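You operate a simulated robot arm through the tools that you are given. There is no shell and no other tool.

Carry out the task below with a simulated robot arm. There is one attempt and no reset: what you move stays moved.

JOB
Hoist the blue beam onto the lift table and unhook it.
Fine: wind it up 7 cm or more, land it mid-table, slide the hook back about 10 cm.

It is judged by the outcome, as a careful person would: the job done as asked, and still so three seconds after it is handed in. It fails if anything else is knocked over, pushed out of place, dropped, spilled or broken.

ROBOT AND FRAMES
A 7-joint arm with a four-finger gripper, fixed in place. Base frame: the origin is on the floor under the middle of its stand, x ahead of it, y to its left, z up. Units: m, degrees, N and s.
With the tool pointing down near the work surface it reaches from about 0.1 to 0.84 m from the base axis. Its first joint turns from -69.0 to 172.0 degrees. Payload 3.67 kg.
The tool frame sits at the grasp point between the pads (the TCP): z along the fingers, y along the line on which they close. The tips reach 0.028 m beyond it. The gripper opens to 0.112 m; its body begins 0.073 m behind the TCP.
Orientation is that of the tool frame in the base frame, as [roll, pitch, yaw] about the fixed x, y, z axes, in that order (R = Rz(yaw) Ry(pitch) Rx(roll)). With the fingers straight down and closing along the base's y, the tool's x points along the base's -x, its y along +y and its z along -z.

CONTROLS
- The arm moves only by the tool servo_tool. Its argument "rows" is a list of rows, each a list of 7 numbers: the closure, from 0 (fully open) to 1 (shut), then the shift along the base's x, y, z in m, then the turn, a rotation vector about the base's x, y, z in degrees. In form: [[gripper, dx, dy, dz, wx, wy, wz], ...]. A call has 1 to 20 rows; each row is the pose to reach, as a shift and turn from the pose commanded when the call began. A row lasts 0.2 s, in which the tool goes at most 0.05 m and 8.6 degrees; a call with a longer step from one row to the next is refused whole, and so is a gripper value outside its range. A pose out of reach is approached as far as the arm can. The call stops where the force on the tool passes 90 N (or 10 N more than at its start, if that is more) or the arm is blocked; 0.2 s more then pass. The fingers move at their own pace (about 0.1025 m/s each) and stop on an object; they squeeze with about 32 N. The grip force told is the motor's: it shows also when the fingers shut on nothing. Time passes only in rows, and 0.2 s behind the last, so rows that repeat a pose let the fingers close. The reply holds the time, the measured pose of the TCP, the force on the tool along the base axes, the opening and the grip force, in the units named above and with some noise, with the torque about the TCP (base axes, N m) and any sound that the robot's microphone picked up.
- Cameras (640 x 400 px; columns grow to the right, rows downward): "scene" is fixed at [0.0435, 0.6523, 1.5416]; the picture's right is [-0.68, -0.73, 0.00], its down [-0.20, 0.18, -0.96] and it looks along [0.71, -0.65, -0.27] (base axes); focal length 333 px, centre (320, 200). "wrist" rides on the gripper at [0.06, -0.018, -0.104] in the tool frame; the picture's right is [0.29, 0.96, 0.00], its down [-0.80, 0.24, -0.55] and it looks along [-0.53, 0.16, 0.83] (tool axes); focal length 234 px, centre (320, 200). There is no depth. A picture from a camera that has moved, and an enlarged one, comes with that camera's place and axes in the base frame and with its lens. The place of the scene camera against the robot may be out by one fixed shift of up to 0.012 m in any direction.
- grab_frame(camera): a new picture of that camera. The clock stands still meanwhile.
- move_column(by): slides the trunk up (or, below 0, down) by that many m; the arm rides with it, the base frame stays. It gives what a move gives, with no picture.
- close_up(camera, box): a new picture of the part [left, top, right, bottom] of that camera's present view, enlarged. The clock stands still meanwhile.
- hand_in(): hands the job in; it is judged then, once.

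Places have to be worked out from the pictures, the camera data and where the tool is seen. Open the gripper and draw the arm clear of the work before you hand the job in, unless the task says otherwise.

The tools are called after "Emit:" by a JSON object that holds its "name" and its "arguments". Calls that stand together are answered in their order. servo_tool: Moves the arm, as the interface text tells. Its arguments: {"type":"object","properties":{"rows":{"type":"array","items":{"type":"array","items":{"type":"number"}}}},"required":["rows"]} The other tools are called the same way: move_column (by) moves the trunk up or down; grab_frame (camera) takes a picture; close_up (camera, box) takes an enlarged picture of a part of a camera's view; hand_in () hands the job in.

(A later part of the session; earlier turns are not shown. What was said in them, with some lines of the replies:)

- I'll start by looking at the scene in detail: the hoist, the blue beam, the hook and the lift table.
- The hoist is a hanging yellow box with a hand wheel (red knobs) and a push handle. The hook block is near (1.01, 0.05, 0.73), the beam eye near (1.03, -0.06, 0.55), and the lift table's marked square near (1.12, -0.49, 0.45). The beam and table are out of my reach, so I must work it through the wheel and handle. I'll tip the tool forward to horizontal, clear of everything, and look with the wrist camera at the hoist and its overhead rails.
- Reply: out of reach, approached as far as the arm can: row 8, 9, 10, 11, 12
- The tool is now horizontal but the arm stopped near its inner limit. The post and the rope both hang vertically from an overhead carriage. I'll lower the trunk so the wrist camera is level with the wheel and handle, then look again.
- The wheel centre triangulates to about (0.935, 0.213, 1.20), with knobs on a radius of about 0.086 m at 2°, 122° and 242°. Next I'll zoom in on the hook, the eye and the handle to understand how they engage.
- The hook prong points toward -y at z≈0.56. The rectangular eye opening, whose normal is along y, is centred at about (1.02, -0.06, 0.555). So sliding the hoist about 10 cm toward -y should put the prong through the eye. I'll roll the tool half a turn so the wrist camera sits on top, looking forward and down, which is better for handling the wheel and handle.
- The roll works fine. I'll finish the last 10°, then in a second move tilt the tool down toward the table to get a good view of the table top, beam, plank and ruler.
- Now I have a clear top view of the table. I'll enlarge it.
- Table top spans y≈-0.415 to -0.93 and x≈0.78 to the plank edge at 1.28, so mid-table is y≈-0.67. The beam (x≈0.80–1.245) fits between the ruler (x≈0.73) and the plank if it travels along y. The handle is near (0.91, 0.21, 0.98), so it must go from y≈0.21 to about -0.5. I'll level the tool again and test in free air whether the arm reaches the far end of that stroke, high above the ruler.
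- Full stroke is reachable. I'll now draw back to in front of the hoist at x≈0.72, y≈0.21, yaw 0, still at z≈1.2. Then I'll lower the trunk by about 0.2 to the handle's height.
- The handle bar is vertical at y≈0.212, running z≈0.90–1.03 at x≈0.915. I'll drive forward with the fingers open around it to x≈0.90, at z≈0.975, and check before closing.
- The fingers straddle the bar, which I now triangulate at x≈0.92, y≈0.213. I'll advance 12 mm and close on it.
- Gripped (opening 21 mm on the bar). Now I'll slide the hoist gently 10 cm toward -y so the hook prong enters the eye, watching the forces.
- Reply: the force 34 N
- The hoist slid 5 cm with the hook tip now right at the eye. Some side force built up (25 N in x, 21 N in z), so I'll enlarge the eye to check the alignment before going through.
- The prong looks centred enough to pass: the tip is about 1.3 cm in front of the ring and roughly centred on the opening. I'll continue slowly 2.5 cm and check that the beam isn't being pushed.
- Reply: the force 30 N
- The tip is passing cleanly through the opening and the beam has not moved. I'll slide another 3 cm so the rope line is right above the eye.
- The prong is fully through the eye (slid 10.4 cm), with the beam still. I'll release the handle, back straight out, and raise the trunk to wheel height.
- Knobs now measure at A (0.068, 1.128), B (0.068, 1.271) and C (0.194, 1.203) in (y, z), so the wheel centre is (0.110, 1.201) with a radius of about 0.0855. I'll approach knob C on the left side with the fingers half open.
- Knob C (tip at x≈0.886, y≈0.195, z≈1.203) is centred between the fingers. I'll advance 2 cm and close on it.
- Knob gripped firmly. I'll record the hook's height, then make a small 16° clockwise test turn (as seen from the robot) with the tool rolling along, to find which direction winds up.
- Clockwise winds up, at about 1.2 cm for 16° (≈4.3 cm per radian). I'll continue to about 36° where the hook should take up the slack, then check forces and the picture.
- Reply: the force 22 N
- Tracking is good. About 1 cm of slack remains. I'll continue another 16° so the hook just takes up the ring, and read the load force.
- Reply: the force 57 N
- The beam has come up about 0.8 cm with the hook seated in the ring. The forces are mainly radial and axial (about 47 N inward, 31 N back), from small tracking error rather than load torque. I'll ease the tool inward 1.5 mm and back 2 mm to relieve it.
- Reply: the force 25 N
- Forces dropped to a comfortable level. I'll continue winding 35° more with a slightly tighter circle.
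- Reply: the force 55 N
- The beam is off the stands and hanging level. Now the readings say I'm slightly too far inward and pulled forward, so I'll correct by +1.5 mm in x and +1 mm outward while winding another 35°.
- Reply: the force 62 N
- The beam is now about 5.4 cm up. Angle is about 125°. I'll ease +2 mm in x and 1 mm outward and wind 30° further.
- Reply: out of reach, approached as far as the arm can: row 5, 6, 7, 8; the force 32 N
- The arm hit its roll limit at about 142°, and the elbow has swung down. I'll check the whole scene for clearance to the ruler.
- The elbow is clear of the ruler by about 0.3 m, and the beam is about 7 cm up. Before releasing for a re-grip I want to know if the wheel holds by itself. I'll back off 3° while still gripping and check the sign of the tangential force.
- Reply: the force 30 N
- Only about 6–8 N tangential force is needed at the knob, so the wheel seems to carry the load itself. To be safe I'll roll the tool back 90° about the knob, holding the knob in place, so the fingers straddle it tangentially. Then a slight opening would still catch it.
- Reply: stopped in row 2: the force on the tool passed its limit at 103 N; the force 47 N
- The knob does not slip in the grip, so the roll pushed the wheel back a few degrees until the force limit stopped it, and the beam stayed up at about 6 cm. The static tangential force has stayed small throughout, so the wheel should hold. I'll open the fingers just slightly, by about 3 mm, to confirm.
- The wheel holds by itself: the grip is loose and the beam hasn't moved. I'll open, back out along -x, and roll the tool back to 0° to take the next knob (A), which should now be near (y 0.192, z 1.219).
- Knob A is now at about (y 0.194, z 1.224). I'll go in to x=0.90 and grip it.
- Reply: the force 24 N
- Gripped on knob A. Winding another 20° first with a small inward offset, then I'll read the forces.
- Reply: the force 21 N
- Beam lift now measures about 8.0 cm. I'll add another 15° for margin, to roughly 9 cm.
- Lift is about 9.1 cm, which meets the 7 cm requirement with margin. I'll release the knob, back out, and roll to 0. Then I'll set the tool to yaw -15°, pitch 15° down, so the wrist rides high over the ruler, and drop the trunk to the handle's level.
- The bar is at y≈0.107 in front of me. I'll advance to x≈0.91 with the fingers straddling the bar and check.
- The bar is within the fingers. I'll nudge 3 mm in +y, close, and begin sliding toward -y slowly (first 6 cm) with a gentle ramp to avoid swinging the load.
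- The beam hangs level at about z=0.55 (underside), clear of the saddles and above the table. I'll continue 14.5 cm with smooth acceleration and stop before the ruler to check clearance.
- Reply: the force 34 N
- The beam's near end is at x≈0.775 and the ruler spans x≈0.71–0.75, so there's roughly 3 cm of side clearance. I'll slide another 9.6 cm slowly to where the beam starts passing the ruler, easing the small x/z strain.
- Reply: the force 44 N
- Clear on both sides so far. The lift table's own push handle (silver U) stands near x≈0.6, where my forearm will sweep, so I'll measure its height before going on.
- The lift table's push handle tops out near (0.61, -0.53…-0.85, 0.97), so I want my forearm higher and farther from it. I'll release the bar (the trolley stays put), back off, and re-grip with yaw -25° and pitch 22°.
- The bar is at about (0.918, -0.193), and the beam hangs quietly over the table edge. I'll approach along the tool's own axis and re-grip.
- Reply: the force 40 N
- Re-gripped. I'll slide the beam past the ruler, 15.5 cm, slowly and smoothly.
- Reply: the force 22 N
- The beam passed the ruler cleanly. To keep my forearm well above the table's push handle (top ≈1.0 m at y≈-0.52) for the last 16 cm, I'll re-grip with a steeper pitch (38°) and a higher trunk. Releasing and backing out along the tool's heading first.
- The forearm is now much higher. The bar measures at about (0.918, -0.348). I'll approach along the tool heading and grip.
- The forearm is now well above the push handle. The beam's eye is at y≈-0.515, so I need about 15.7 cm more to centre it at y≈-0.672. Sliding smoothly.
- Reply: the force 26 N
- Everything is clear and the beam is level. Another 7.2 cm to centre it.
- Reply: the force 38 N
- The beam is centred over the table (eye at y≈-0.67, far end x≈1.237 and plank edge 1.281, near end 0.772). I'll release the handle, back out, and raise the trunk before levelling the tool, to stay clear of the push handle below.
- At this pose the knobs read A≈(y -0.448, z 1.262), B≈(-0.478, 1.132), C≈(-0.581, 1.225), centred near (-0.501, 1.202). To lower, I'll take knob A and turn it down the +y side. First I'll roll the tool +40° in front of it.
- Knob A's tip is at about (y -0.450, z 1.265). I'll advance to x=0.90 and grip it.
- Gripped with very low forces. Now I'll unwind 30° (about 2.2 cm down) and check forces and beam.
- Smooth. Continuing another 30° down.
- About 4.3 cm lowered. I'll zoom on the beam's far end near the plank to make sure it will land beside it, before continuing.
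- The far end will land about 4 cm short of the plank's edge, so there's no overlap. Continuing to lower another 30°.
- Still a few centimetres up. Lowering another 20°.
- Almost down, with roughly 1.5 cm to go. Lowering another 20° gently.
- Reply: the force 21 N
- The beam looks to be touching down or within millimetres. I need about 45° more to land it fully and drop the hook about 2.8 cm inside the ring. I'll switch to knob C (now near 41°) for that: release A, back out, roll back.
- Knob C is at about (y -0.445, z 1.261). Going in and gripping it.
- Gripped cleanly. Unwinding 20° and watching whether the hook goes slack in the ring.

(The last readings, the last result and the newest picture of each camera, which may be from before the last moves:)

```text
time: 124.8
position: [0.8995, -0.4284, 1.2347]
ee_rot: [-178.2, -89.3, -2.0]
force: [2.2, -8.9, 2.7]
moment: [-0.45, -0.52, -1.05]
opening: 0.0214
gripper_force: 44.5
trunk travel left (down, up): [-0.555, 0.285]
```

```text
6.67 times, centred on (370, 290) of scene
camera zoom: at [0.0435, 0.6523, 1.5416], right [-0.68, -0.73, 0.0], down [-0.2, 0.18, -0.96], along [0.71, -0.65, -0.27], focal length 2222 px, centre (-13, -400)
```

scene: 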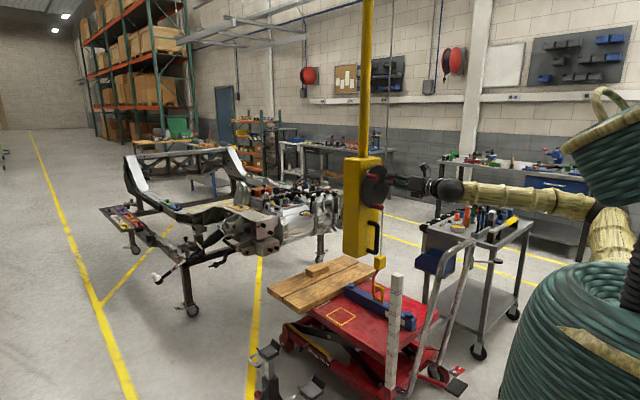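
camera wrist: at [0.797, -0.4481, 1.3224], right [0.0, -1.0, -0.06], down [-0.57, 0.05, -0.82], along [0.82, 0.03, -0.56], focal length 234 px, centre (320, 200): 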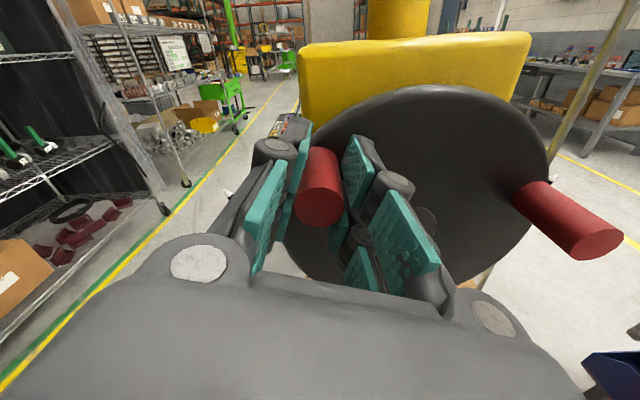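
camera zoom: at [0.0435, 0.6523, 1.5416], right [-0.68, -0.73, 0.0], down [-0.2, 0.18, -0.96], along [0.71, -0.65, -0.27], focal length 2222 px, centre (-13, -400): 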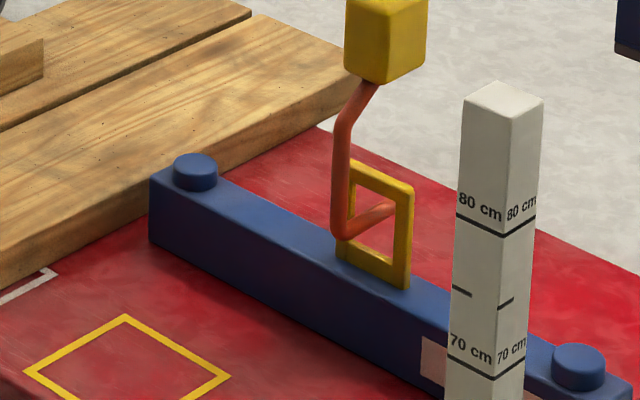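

The beam is resting on the table (ring unchanged) and the hook has dropped about 1.4 cm inside the ring. Another 18° to bring the prong to mid-opening.

Emit:
{"name": "servo_tool", "arguments": {"rows": [[1, 0, 0.0015, -0.0033, -2.5, 0, 0], [1, 0, 0.0028, -0.0067, -5, 0, 0], [1, 0, 0.0039, -0.0101, -7.5, 0, 0], [1, 0, 0.0048, -0.0136, -10, 0, 0], [1, 0, 0.0056, -0.0172, -12.5, 0, 0], [1, 0, 0.0063, -0.0207, -15, 0, 0], [1, 0, 0.0069, -0.025, -18, 0, 0], [1, 0, 0.0069, -0.025, -18, 0, 0]]}}

Emit:
{"name": "close_up", "arguments": {"camera": "scene", "box": [360, 265, 400, 305]}}

Emit:
{"name": "close_up", "arguments": {"camera": "scene", "box": [330, 260, 410, 320]}}

```text
time: 126.6
position: [0.9013, -0.4207, 1.2109]
ee_rot: [92.5, -72.0, 87.5]
force: [-1.2, -8.6, 0.3]
moment: [-0.07, 0.1, -0.75]
opening: 0.0215
gripper_force: 45.1
trunk travel left (down, up): [-0.555, 0.285]
```

```text
10.00 times, centred on (380, 285) of scene
camera zoom: at [0.0435, 0.6523, 1.5416], right [-0.68, -0.73, 0.0], down [-0.2, 0.18, -0.96], along [0.71, -0.65, -0.27], focal length 3333 px, centre (-280, -650)
```

zoom: 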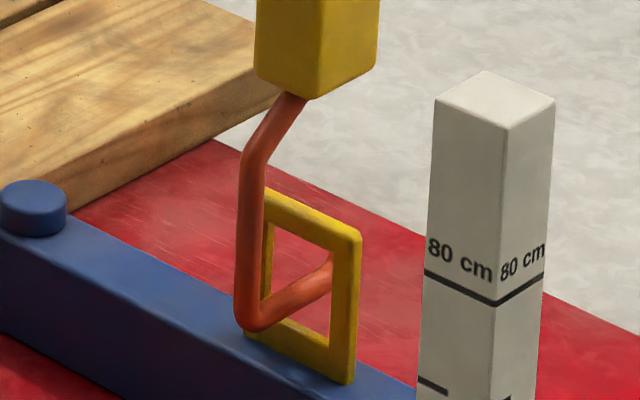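

```text
6.67 times, centred on (370, 290) of scene
camera zoom: at [0.0435, 0.6523, 1.5416], right [-0.68, -0.73, 0.0], down [-0.2, 0.18, -0.96], along [0.71, -0.65, -0.27], focal length 2222 px, centre (-13, -400)
```

zoom: 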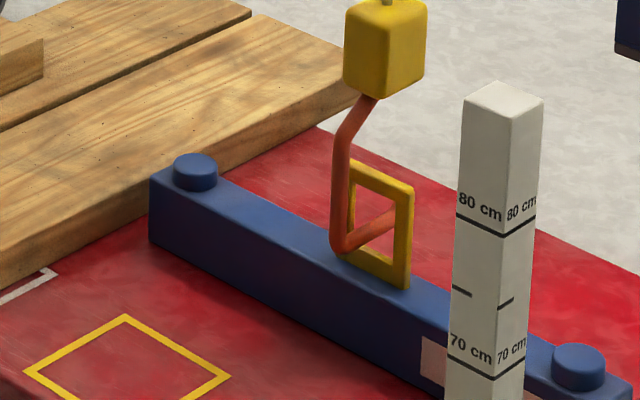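

The hook prong now sits mid-opening with the beam firmly on the table. I'll release the knob, back out, level and re-tilt the tool for the handle, then lower the trunk.

Emit:
{"name": "servo_tool", "arguments": {"rows": [[0.7, 0, 0, 0, 0, 0, 0], [0.4, 0, 0, 0, 0, 0, 0], [0.4, 0, 0, 0, 0, 0, 0], [0.4, -0.025, 0, 0, 0, 0, 0], [0.4, -0.06, 0, 0, 0, 0, 0], [0.4, -0.09, 0, 0, 0, 0, 0], [0.4, -0.112, -0.01, 0.006, 6, 0, 0], [0.4, -0.112, -0.02, 0.012, 12, 0, 0], [0.4, -0.112, -0.033, 0.019, 18, 0, 0]]}}

Emit:
{"name": "servo_tool", "arguments": {"rows": [[0.4, 0, 0, 0, 1.38, 6.23, -4], [0.4, 0, 0, 0, 2.75, 12.47, -8], [0.4, 0, 0, 0, 4.13, 18.7, -12], [0.4, 0, 0, 0, 5.5, 24.9, -16], [0.4, 0, 0, 0, 6.9, 31.2, -20], [0.4, 0, 0, 0, 8.26, 37.4, -24]]}}

Emit:
{"name": "grab_frame", "arguments": {"camera": "wrist"}}

Emit:
{"name": "grab_frame", "arguments": {"camera": "scene"}}

```text
time: 128.6
position: [0.7893, -0.4526, 1.2292]
ee_rot: [-171.4, -89.1, -8.7]
force: [-0.2, 0.5, -0.5]
moment: [0.01, -0.02, 0.03]
opening: 0.0672
gripper_force: 0.0
trunk travel left (down, up): [-0.555, 0.285]
```

```text
time: 130.0
position: [0.7887, -0.4536, 1.2309]
ee_rot: [179.7, -51.2, -24.9]
force: [0.1, 0.3, -0.4]
moment: [-0.02, -0.02, -0.03]
opening: 0.0671
gripper_force: 0.0
trunk travel left (down, up): [-0.555, 0.285]
```

```text
taken
camera wrist: at [0.7568, -0.4171, 1.3412], right [-0.24, -0.94, 0.23], down [-0.95, 0.18, -0.27], along [0.22, -0.28, -0.94], focal length 234 px, centre (320, 200)
```

wrist: 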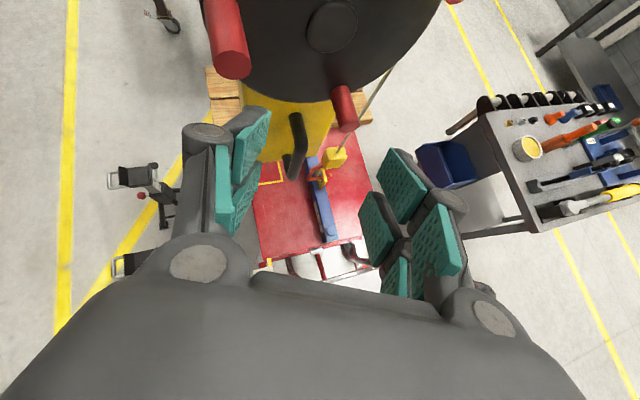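

```text
taken
```

scene: 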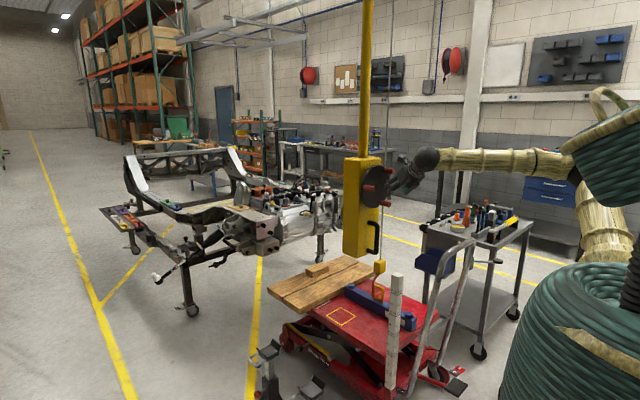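

From above I can check the landing position; I'll zoom into this view before lowering the trunk.

Emit:
{"name": "close_up", "arguments": {"camera": "wrist", "box": [200, 60, 420, 300]}}

Emit:
{"name": "move_column", "arguments": {"by": -0.25}}

Emit:
{"name": "grab_frame", "arguments": {"camera": "wrist"}}

Emit:
{"name": "grab_frame", "arguments": {"camera": "scene"}}

```text
1.67 times, centred on (310, 180) of wrist
camera zoom: at [0.7568, -0.4171, 1.3412], right [-0.24, -0.94, 0.23], down [-0.95, 0.18, -0.27], along [0.22, -0.28, -0.94], focal length 390 px, centre (337, 233)
```

zoom: 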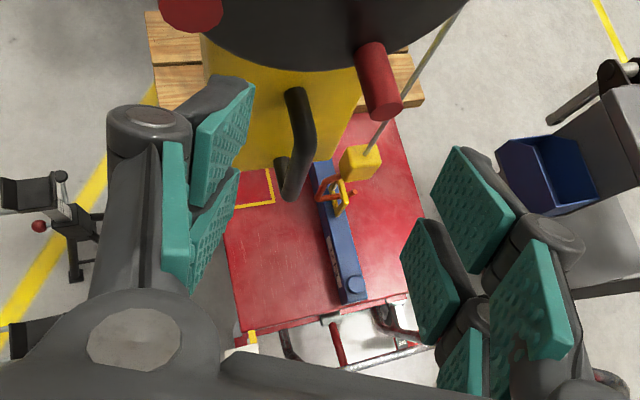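

```text
time: 132.6
position: [0.7892, -0.4525, 0.9801]
ee_rot: [179.9, -51.2, -24.8]
force: [-1.0, -0.9, 0.0]
moment: [-0.01, 0.05, -0.01]
opening: 0.0672
gripper_force: 0.1
trunk travel left (down, up): [-0.305, 0.535]
```

```text
taken
camera wrist: at [0.7565, -0.418, 1.0915], right [-0.24, -0.94, 0.23], down [-0.95, 0.18, -0.27], along [0.22, -0.28, -0.93], focal length 234 px, centre (320, 200)
```

wrist: 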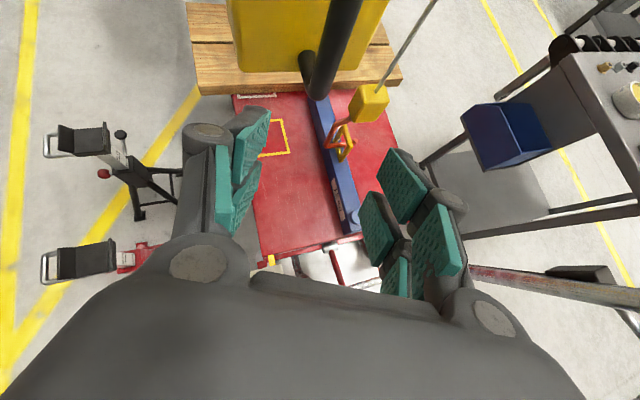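

```text
taken
```

scene: 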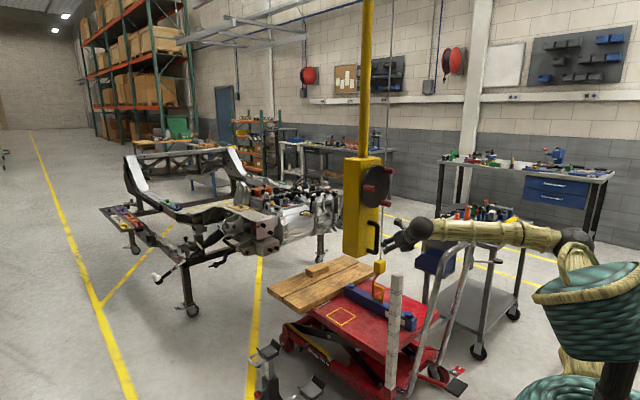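

From above, the beam lies mid-table (near end y≈-0.66, table edges about -0.42 and -0.93). The bar is at about (0.918, -0.504); I'll approach along the tool heading and grip it.

Emit:
{"name": "servo_tool", "arguments": {"rows": [[0.4, 0.03, -0.0125, 0, 0, 0, 0], [0.4, 0.06, -0.025, 0, 0, 0, 0], [0.4, 0.085, -0.0355, 0.001, 0, 0, 0], [0.4, 0.105, -0.044, 0.001, 0, 0, 0], [0.4, 0.12, -0.05, 0.001, 0, 0, 0], [0.75, 0.12, -0.05, 0.001, 0, 0, 0], [1, 0.12, -0.05, 0.001, 0, 0, 0], [1, 0.12, -0.05, 0.001, 0, 0, 0], [1, 0.12, -0.05, 0.001, 0, 0, 0]]}}

Emit:
{"name": "grab_frame", "arguments": {"camera": "wrist"}}

Emit:
{"name": "close_up", "arguments": {"camera": "scene", "box": [330, 230, 450, 330]}}

```text
time: 134.6
position: [0.9095, -0.5015, 0.9803]
ee_rot: [179.8, -51.2, -24.7]
force: [14.8, 11.5, 1.7]
moment: [0.61, 0.25, 0.38]
opening: 0.0219
gripper_force: 45.0
trunk travel left (down, up): [-0.305, 0.535]
```

```text
taken
camera wrist: at [0.8773, -0.4661, 1.0914], right [-0.24, -0.94, 0.23], down [-0.95, 0.17, -0.27], along [0.22, -0.28, -0.93], focal length 234 px, centre (320, 200)
```

wrist: 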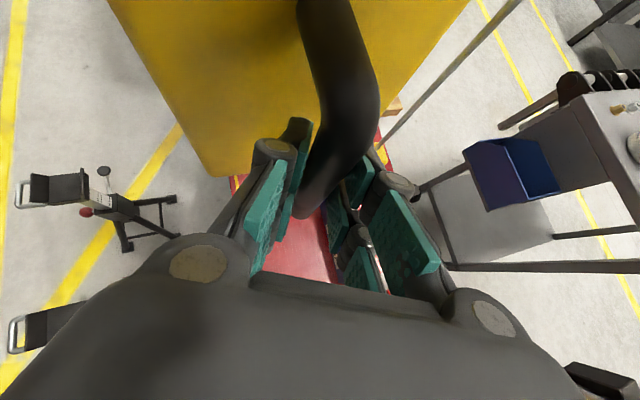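

```text
4.00 times, centred on (390, 280) of scene
camera zoom: at [0.0435, 0.6523, 1.5416], right [-0.68, -0.73, 0.0], down [-0.2, 0.18, -0.96], along [0.71, -0.65, -0.27], focal length 1333 px, centre (40, -120)
```

zoom: 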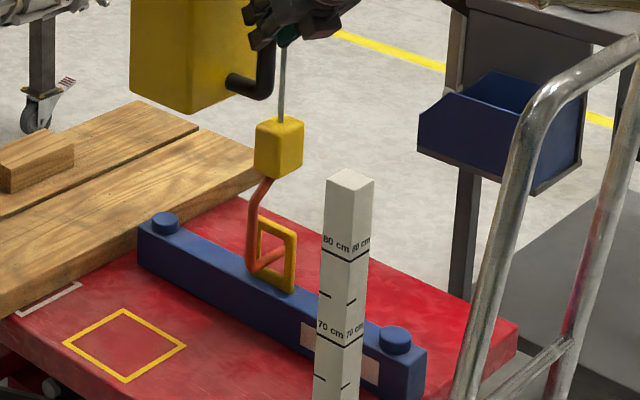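

Gripped. I'll slide the hoist back (+y) 3 cm slowly and check that the hook moves freely through the ring without dragging the beam.

Emit:
{"name": "servo_tool", "arguments": {"rows": [[1, 0, 0.001, 0, 0, 0, 0], [1, 0, 0.003, 0, 0, 0, 0], [1, 0, 0.007, 0, 0, 0, 0], [1, 0, 0.012, 0, 0, 0, 0], [1, 0, 0.017, 0, 0, 0, 0], [1, 0, 0.022, 0, 0, 0, 0], [1, 0, 0.027, 0, 0, 0, 0], [1, 0, 0.03, 0, 0, 0, 0]]}}

Emit:
{"name": "close_up", "arguments": {"camera": "scene", "box": [330, 230, 450, 330]}}

Emit:
{"name": "close_up", "arguments": {"camera": "scene", "box": [360, 265, 400, 305]}}

```text
time: 136.4
position: [0.9088, -0.4735, 0.9802]
ee_rot: [179.9, -51.2, -24.8]
force: [1.7, -6.8, 0.4]
moment: [-0.47, -0.43, -0.13]
opening: 0.0219
gripper_force: 46.1
trunk travel left (down, up): [-0.305, 0.535]
```

```text
4.00 times, centred on (390, 280) of scene
camera zoom: at [0.0435, 0.6523, 1.5416], right [-0.68, -0.73, 0.0], down [-0.2, 0.18, -0.96], along [0.71, -0.65, -0.27], focal length 1333 px, centre (40, -120)
```

zoom: 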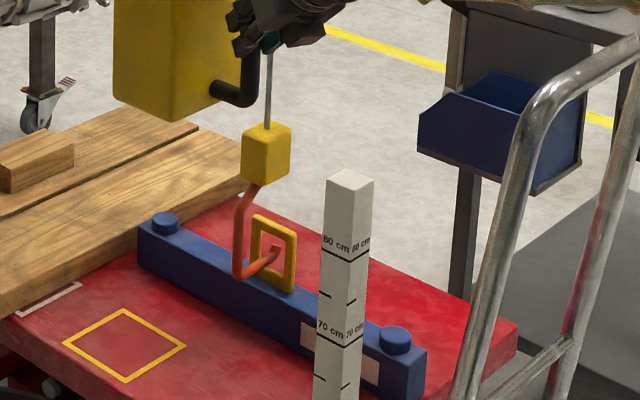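

```text
10.00 times, centred on (380, 285) of scene
camera zoom: at [0.0435, 0.6523, 1.5416], right [-0.68, -0.73, 0.0], down [-0.2, 0.18, -0.96], along [0.71, -0.65, -0.27], focal length 3333 px, centre (-280, -650)
```

zoom: 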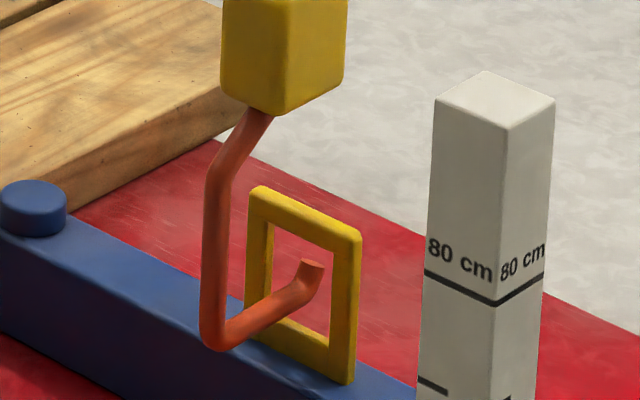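

The tip is coming back freely through the opening and the beam hasn't moved. Continuing another 3 cm, then the rest.

Emit:
{"name": "servo_tool", "arguments": {"rows": [[1, 0, 0.001, 0, 0, 0, 0], [1, 0, 0.003, 0, 0, 0, 0], [1, 0, 0.007, 0, 0, 0, 0], [1, 0, 0.012, 0, 0, 0, 0], [1, 0, 0.017, 0, 0, 0, 0], [1, 0, 0.022, 0, 0, 0, 0], [1, 0, 0.027, 0, 0, 0, 0], [1, 0, 0.03, 0, 0, 0, 0]]}}

Emit:
{"name": "close_up", "arguments": {"camera": "scene", "box": [330, 230, 450, 330]}}

Emit:
{"name": "close_up", "arguments": {"camera": "scene", "box": [360, 265, 400, 305]}}

```text
time: 138.2
position: [0.9091, -0.4446, 0.9803]
ee_rot: [-180.0, -51.1, -25.1]
force: [-0.2, -9.3, -3.9]
moment: [0.05, 0.63, -0.02]
opening: 0.0216
gripper_force: 44.7
trunk travel left (down, up): [-0.305, 0.535]
```

```text
4.00 times, centred on (390, 280) of scene
camera zoom: at [0.0435, 0.6523, 1.5416], right [-0.68, -0.73, 0.0], down [-0.2, 0.18, -0.96], along [0.71, -0.65, -0.27], focal length 1333 px, centre (40, -120)
```

zoom: 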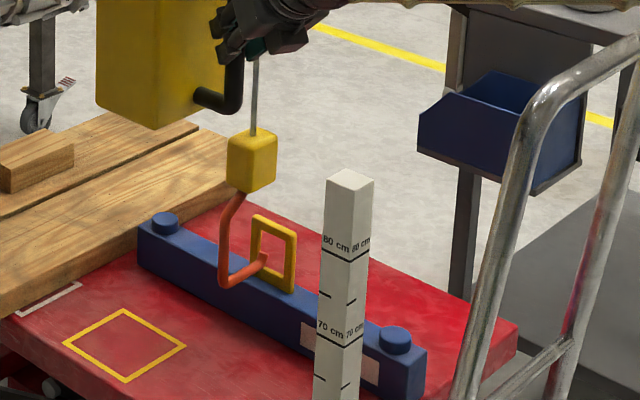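

```text
10.00 times, centred on (380, 285) of scene
camera zoom: at [0.0435, 0.6523, 1.5416], right [-0.68, -0.73, 0.0], down [-0.2, 0.18, -0.96], along [0.71, -0.65, -0.27], focal length 3333 px, centre (-280, -650)
```

zoom: 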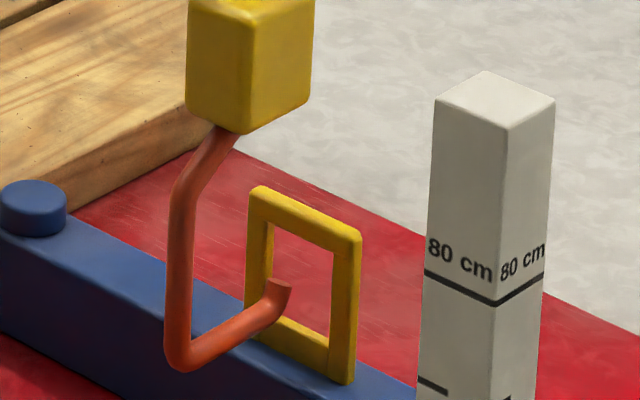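

The tip is leaving the ring cleanly. Another 4.5 cm to complete about 10 cm.

Emit:
{"name": "servo_tool", "arguments": {"rows": [[1, 0, 0.001, 0, 0, 0, 0], [1, 0, 0.003, 0, 0, 0, 0], [1, 0, 0.007, 0, 0, 0, 0], [1, 0, 0.012, 0, 0, 0, 0], [1, 0, 0.018, 0, 0, 0, 0], [1, 0, 0.024, 0, 0, 0, 0], [1, 0, 0.03, 0, 0, 0, 0], [1, 0, 0.036, 0, 0, 0, 0], [1, 0, 0.041, 0, 0, 0, 0], [1, 0, 0.044, 0, 0, 0, 0], [1, 0, 0.046, 0, 0, 0, 0], [1, 0, 0.046, 0, 0, 0, 0]]}}

Emit:
{"name": "close_up", "arguments": {"camera": "scene", "box": [330, 230, 450, 330]}}

Emit:
{"name": "grab_frame", "arguments": {"camera": "scene"}}

```text
time: 140.8
position: [0.9091, -0.3982, 0.9793]
ee_rot: [180.0, -51.1, -25.0]
force: [-9.2, -10.5, -11.8]
moment: [0.23, 0.92, -0.26]
opening: 0.0216
gripper_force: 44.8
trunk travel left (down, up): [-0.305, 0.535]
```

```text
4.00 times, centred on (390, 280) of scene
camera zoom: at [0.0435, 0.6523, 1.5416], right [-0.68, -0.73, 0.0], down [-0.2, 0.18, -0.96], along [0.71, -0.65, -0.27], focal length 1333 px, centre (40, -120)
```

zoom: 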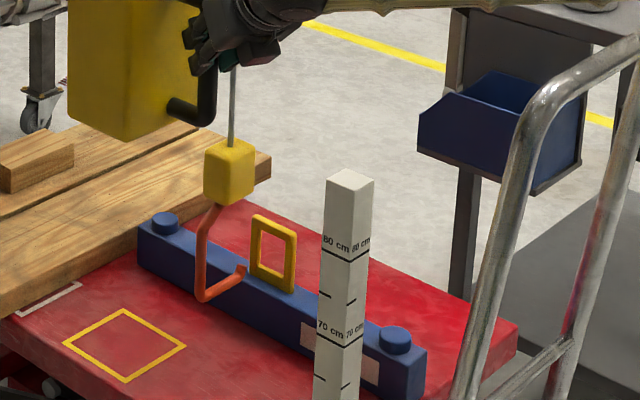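

```text
taken
```

scene: 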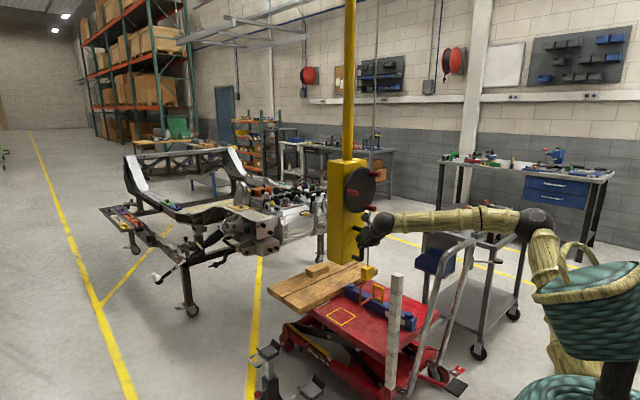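

The hook is fully out of the eye (slid back 10.3 cm) and the beam rests mid-table. I'll release the handle, back away, and raise the trunk clear.

Emit:
{"name": "servo_tool", "arguments": {"rows": [[0.7, 0, 0, 0, 0, 0, 0], [0.4, 0, 0, 0, 0, 0, 0], [0.4, 0, 0, 0, 0, 0, 0], [0.4, -0.018, 0.008, 0, 0, 0, 0], [0.4, -0.045, 0.02, 0, 0, 0, 0], [0.4, -0.075, 0.034, 0, 0, 0, 0], [0.4, -0.105, 0.047, 0, 0, 0, 0], [0.2, -0.13, 0.055, 0, 0, 0, 0]]}}

Emit:
{"name": "move_column", "arguments": {"by": 0.25}}

Emit:
{"name": "servo_tool", "arguments": {"rows": [[0, -0.02, 0.03, 0.01, 0, 0, 0], [0, -0.04, 0.07, 0.02, 0, 0, 0], [0, -0.06, 0.11, 0.03, 0, 0, 0], [0, -0.07, 0.15, 0.04, 0, 0, 0], [0, -0.08, 0.19, 0.04, 0, 0, 0], [0, -0.08, 0.22, 0.04, 0, 0, 0]]}}

Emit:
{"name": "grab_frame", "arguments": {"camera": "scene"}}

Emit:
{"name": "close_up", "arguments": {"camera": "scene", "box": [250, 220, 480, 400]}}

Emit:
{"name": "grab_frame", "arguments": {"camera": "wrist"}}

```text
time: 142.6
position: [0.7776, -0.3413, 0.9813]
ee_rot: [179.8, -51.2, -24.9]
force: [-0.6, 0.4, 0.1]
moment: [-0.02, 0.0, 0.01]
opening: 0.0897
gripper_force: 0.1
trunk travel left (down, up): [-0.305, 0.535]
```

```text
time: 145.2
position: [0.7777, -0.3411, 1.2311]
ee_rot: [179.9, -51.2, -25.0]
force: [0.0, -0.9, -0.4]
moment: [-0.01, 0.0, -0.01]
opening: 0.0896
gripper_force: 0.1
trunk travel left (down, up): [-0.555, 0.285]
```

```text
time: 146.6
position: [0.6973, -0.1169, 1.2716]
ee_rot: [179.7, -51.3, -24.9]
force: [0.8, 0.8, 0.5]
moment: [0.02, 0.03, -0.05]
opening: 0.112
gripper_force: 0.0
trunk travel left (down, up): [-0.555, 0.285]
```

```text
taken
```

scene: 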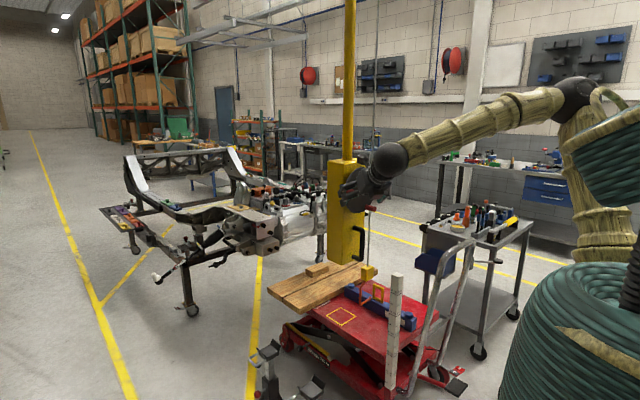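

```text
2.22 times, centred on (365, 310) of scene
camera zoom: at [0.0435, 0.6523, 1.5416], right [-0.68, -0.73, 0.0], down [-0.2, 0.18, -0.96], along [0.71, -0.65, -0.27], focal length 741 px, centre (220, -44)
```

zoom: 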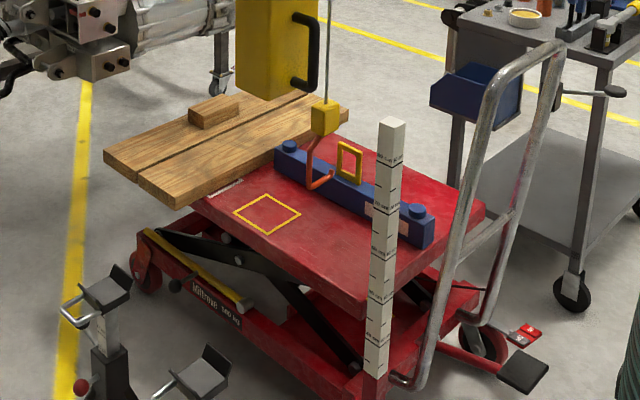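

```text
taken
camera wrist: at [0.666, -0.0827, 1.3824], right [-0.24, -0.94, 0.23], down [-0.95, 0.18, -0.27], along [0.22, -0.28, -0.93], focal length 234 px, centre (320, 200)
```

wrist: 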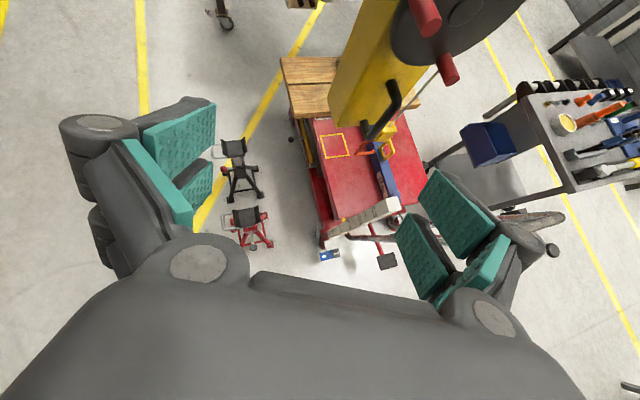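

The stands, plank, block, ruler and table are all undisturbed, the beam lies mid-table and the hook hangs free. I'll draw the arm a bit farther away, wait a moment, and verify that everything is still.

Emit:
{"name": "servo_tool", "arguments": {"rows": [[0, -0.01, 0.04, 0.01, 0, 0, 0], [0, -0.02, 0.08, 0.02, 0, 0, 0], [0, -0.03, 0.12, 0.03, 0, 0, 0], [0, -0.04, 0.15, 0.04, 0, 0, 0], [0, -0.04, 0.15, 0.04, 0, 0, 0], [0, -0.04, 0.15, 0.04, 0, 0, 0], [0, -0.04, 0.15, 0.04, 0, 0, 0], [0, -0.04, 0.15, 0.04, 0, 0, 0], [0, -0.04, 0.15, 0.04, 0, 0, 0], [0, -0.04, 0.15, 0.04, 0, 0, 0], [0, -0.04, 0.15, 0.04, 0, 0, 0], [0, -0.04, 0.15, 0.04, 0, 0, 0], [0, -0.04, 0.15, 0.04, 0, 0, 0], [0, -0.04, 0.15, 0.04, 0, 0, 0], [0, -0.04, 0.15, 0.04, 0, 0, 0]]}}

Emit:
{"name": "grab_frame", "arguments": {"camera": "scene"}}

Emit:
{"name": "close_up", "arguments": {"camera": "scene", "box": [250, 220, 480, 400]}}

```text
time: 149.8
position: [0.6578, 0.0309, 1.31]
ee_rot: [179.7, -51.2, -24.9]
force: [-0.3, 0.2, -0.1]
moment: [0.05, 0.03, -0.01]
opening: 0.1121
gripper_force: 0.1
trunk travel left (down, up): [-0.555, 0.285]
```

```text
taken
```

scene: 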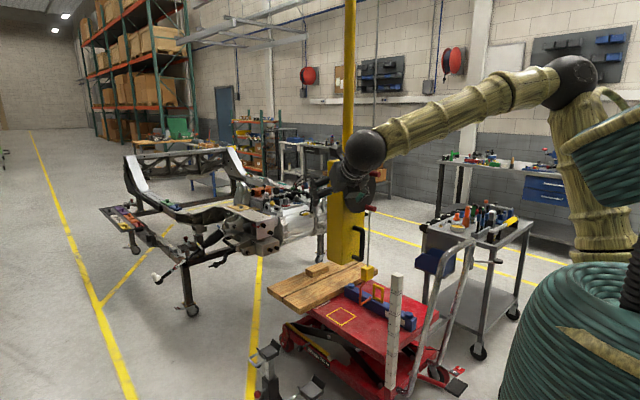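

```text
2.22 times, centred on (365, 310) of scene
camera zoom: at [0.0435, 0.6523, 1.5416], right [-0.68, -0.73, 0.0], down [-0.2, 0.18, -0.96], along [0.71, -0.65, -0.27], focal length 741 px, centre (220, -44)
```

zoom: 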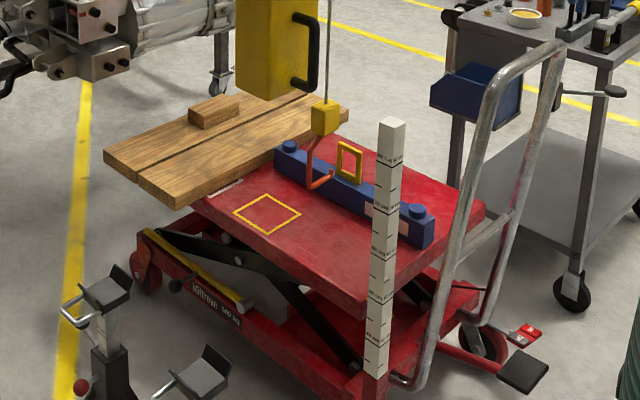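

Three seconds later nothing has moved. The beam rests mid-table, the hook hangs free about 10 cm back, the gripper is open and the arm is clear. Handing in.

Emit:
{"name": "hand_in", "arguments": {}}

```text
The job is handed in.
```

The blue beam is on the lift table, unhooked, and I've handed the job in. In the last pictures, about three seconds after my final move, nothing had shifted.

- **Lift:** the beam was wound up about 9 cm before I moved it sideways.
- **Landing:** it rests mid-table, with its centre at y ≈ -0.67 and the table edges at about -0.42 and -0.93. Its far end lies about 4 cm from the plank.
- **Unhooking:** I lowered the hook inside the ring, then slid it back about 10 cm. It now hangs clear of the eye.
- **Everything else:** the stands, plank, wooden block, ruler and the table's push handle look undisturbed. The gripper is open and the arm is drawn back.

One force stop occurred during winding. Rolling the tool while holding a wheel knob pushed the wheel back a few degrees, and the arm stopped at its force limit (103 N). The beam dipped about 1 cm but stayed hanging, and I carried on after changing my grip.
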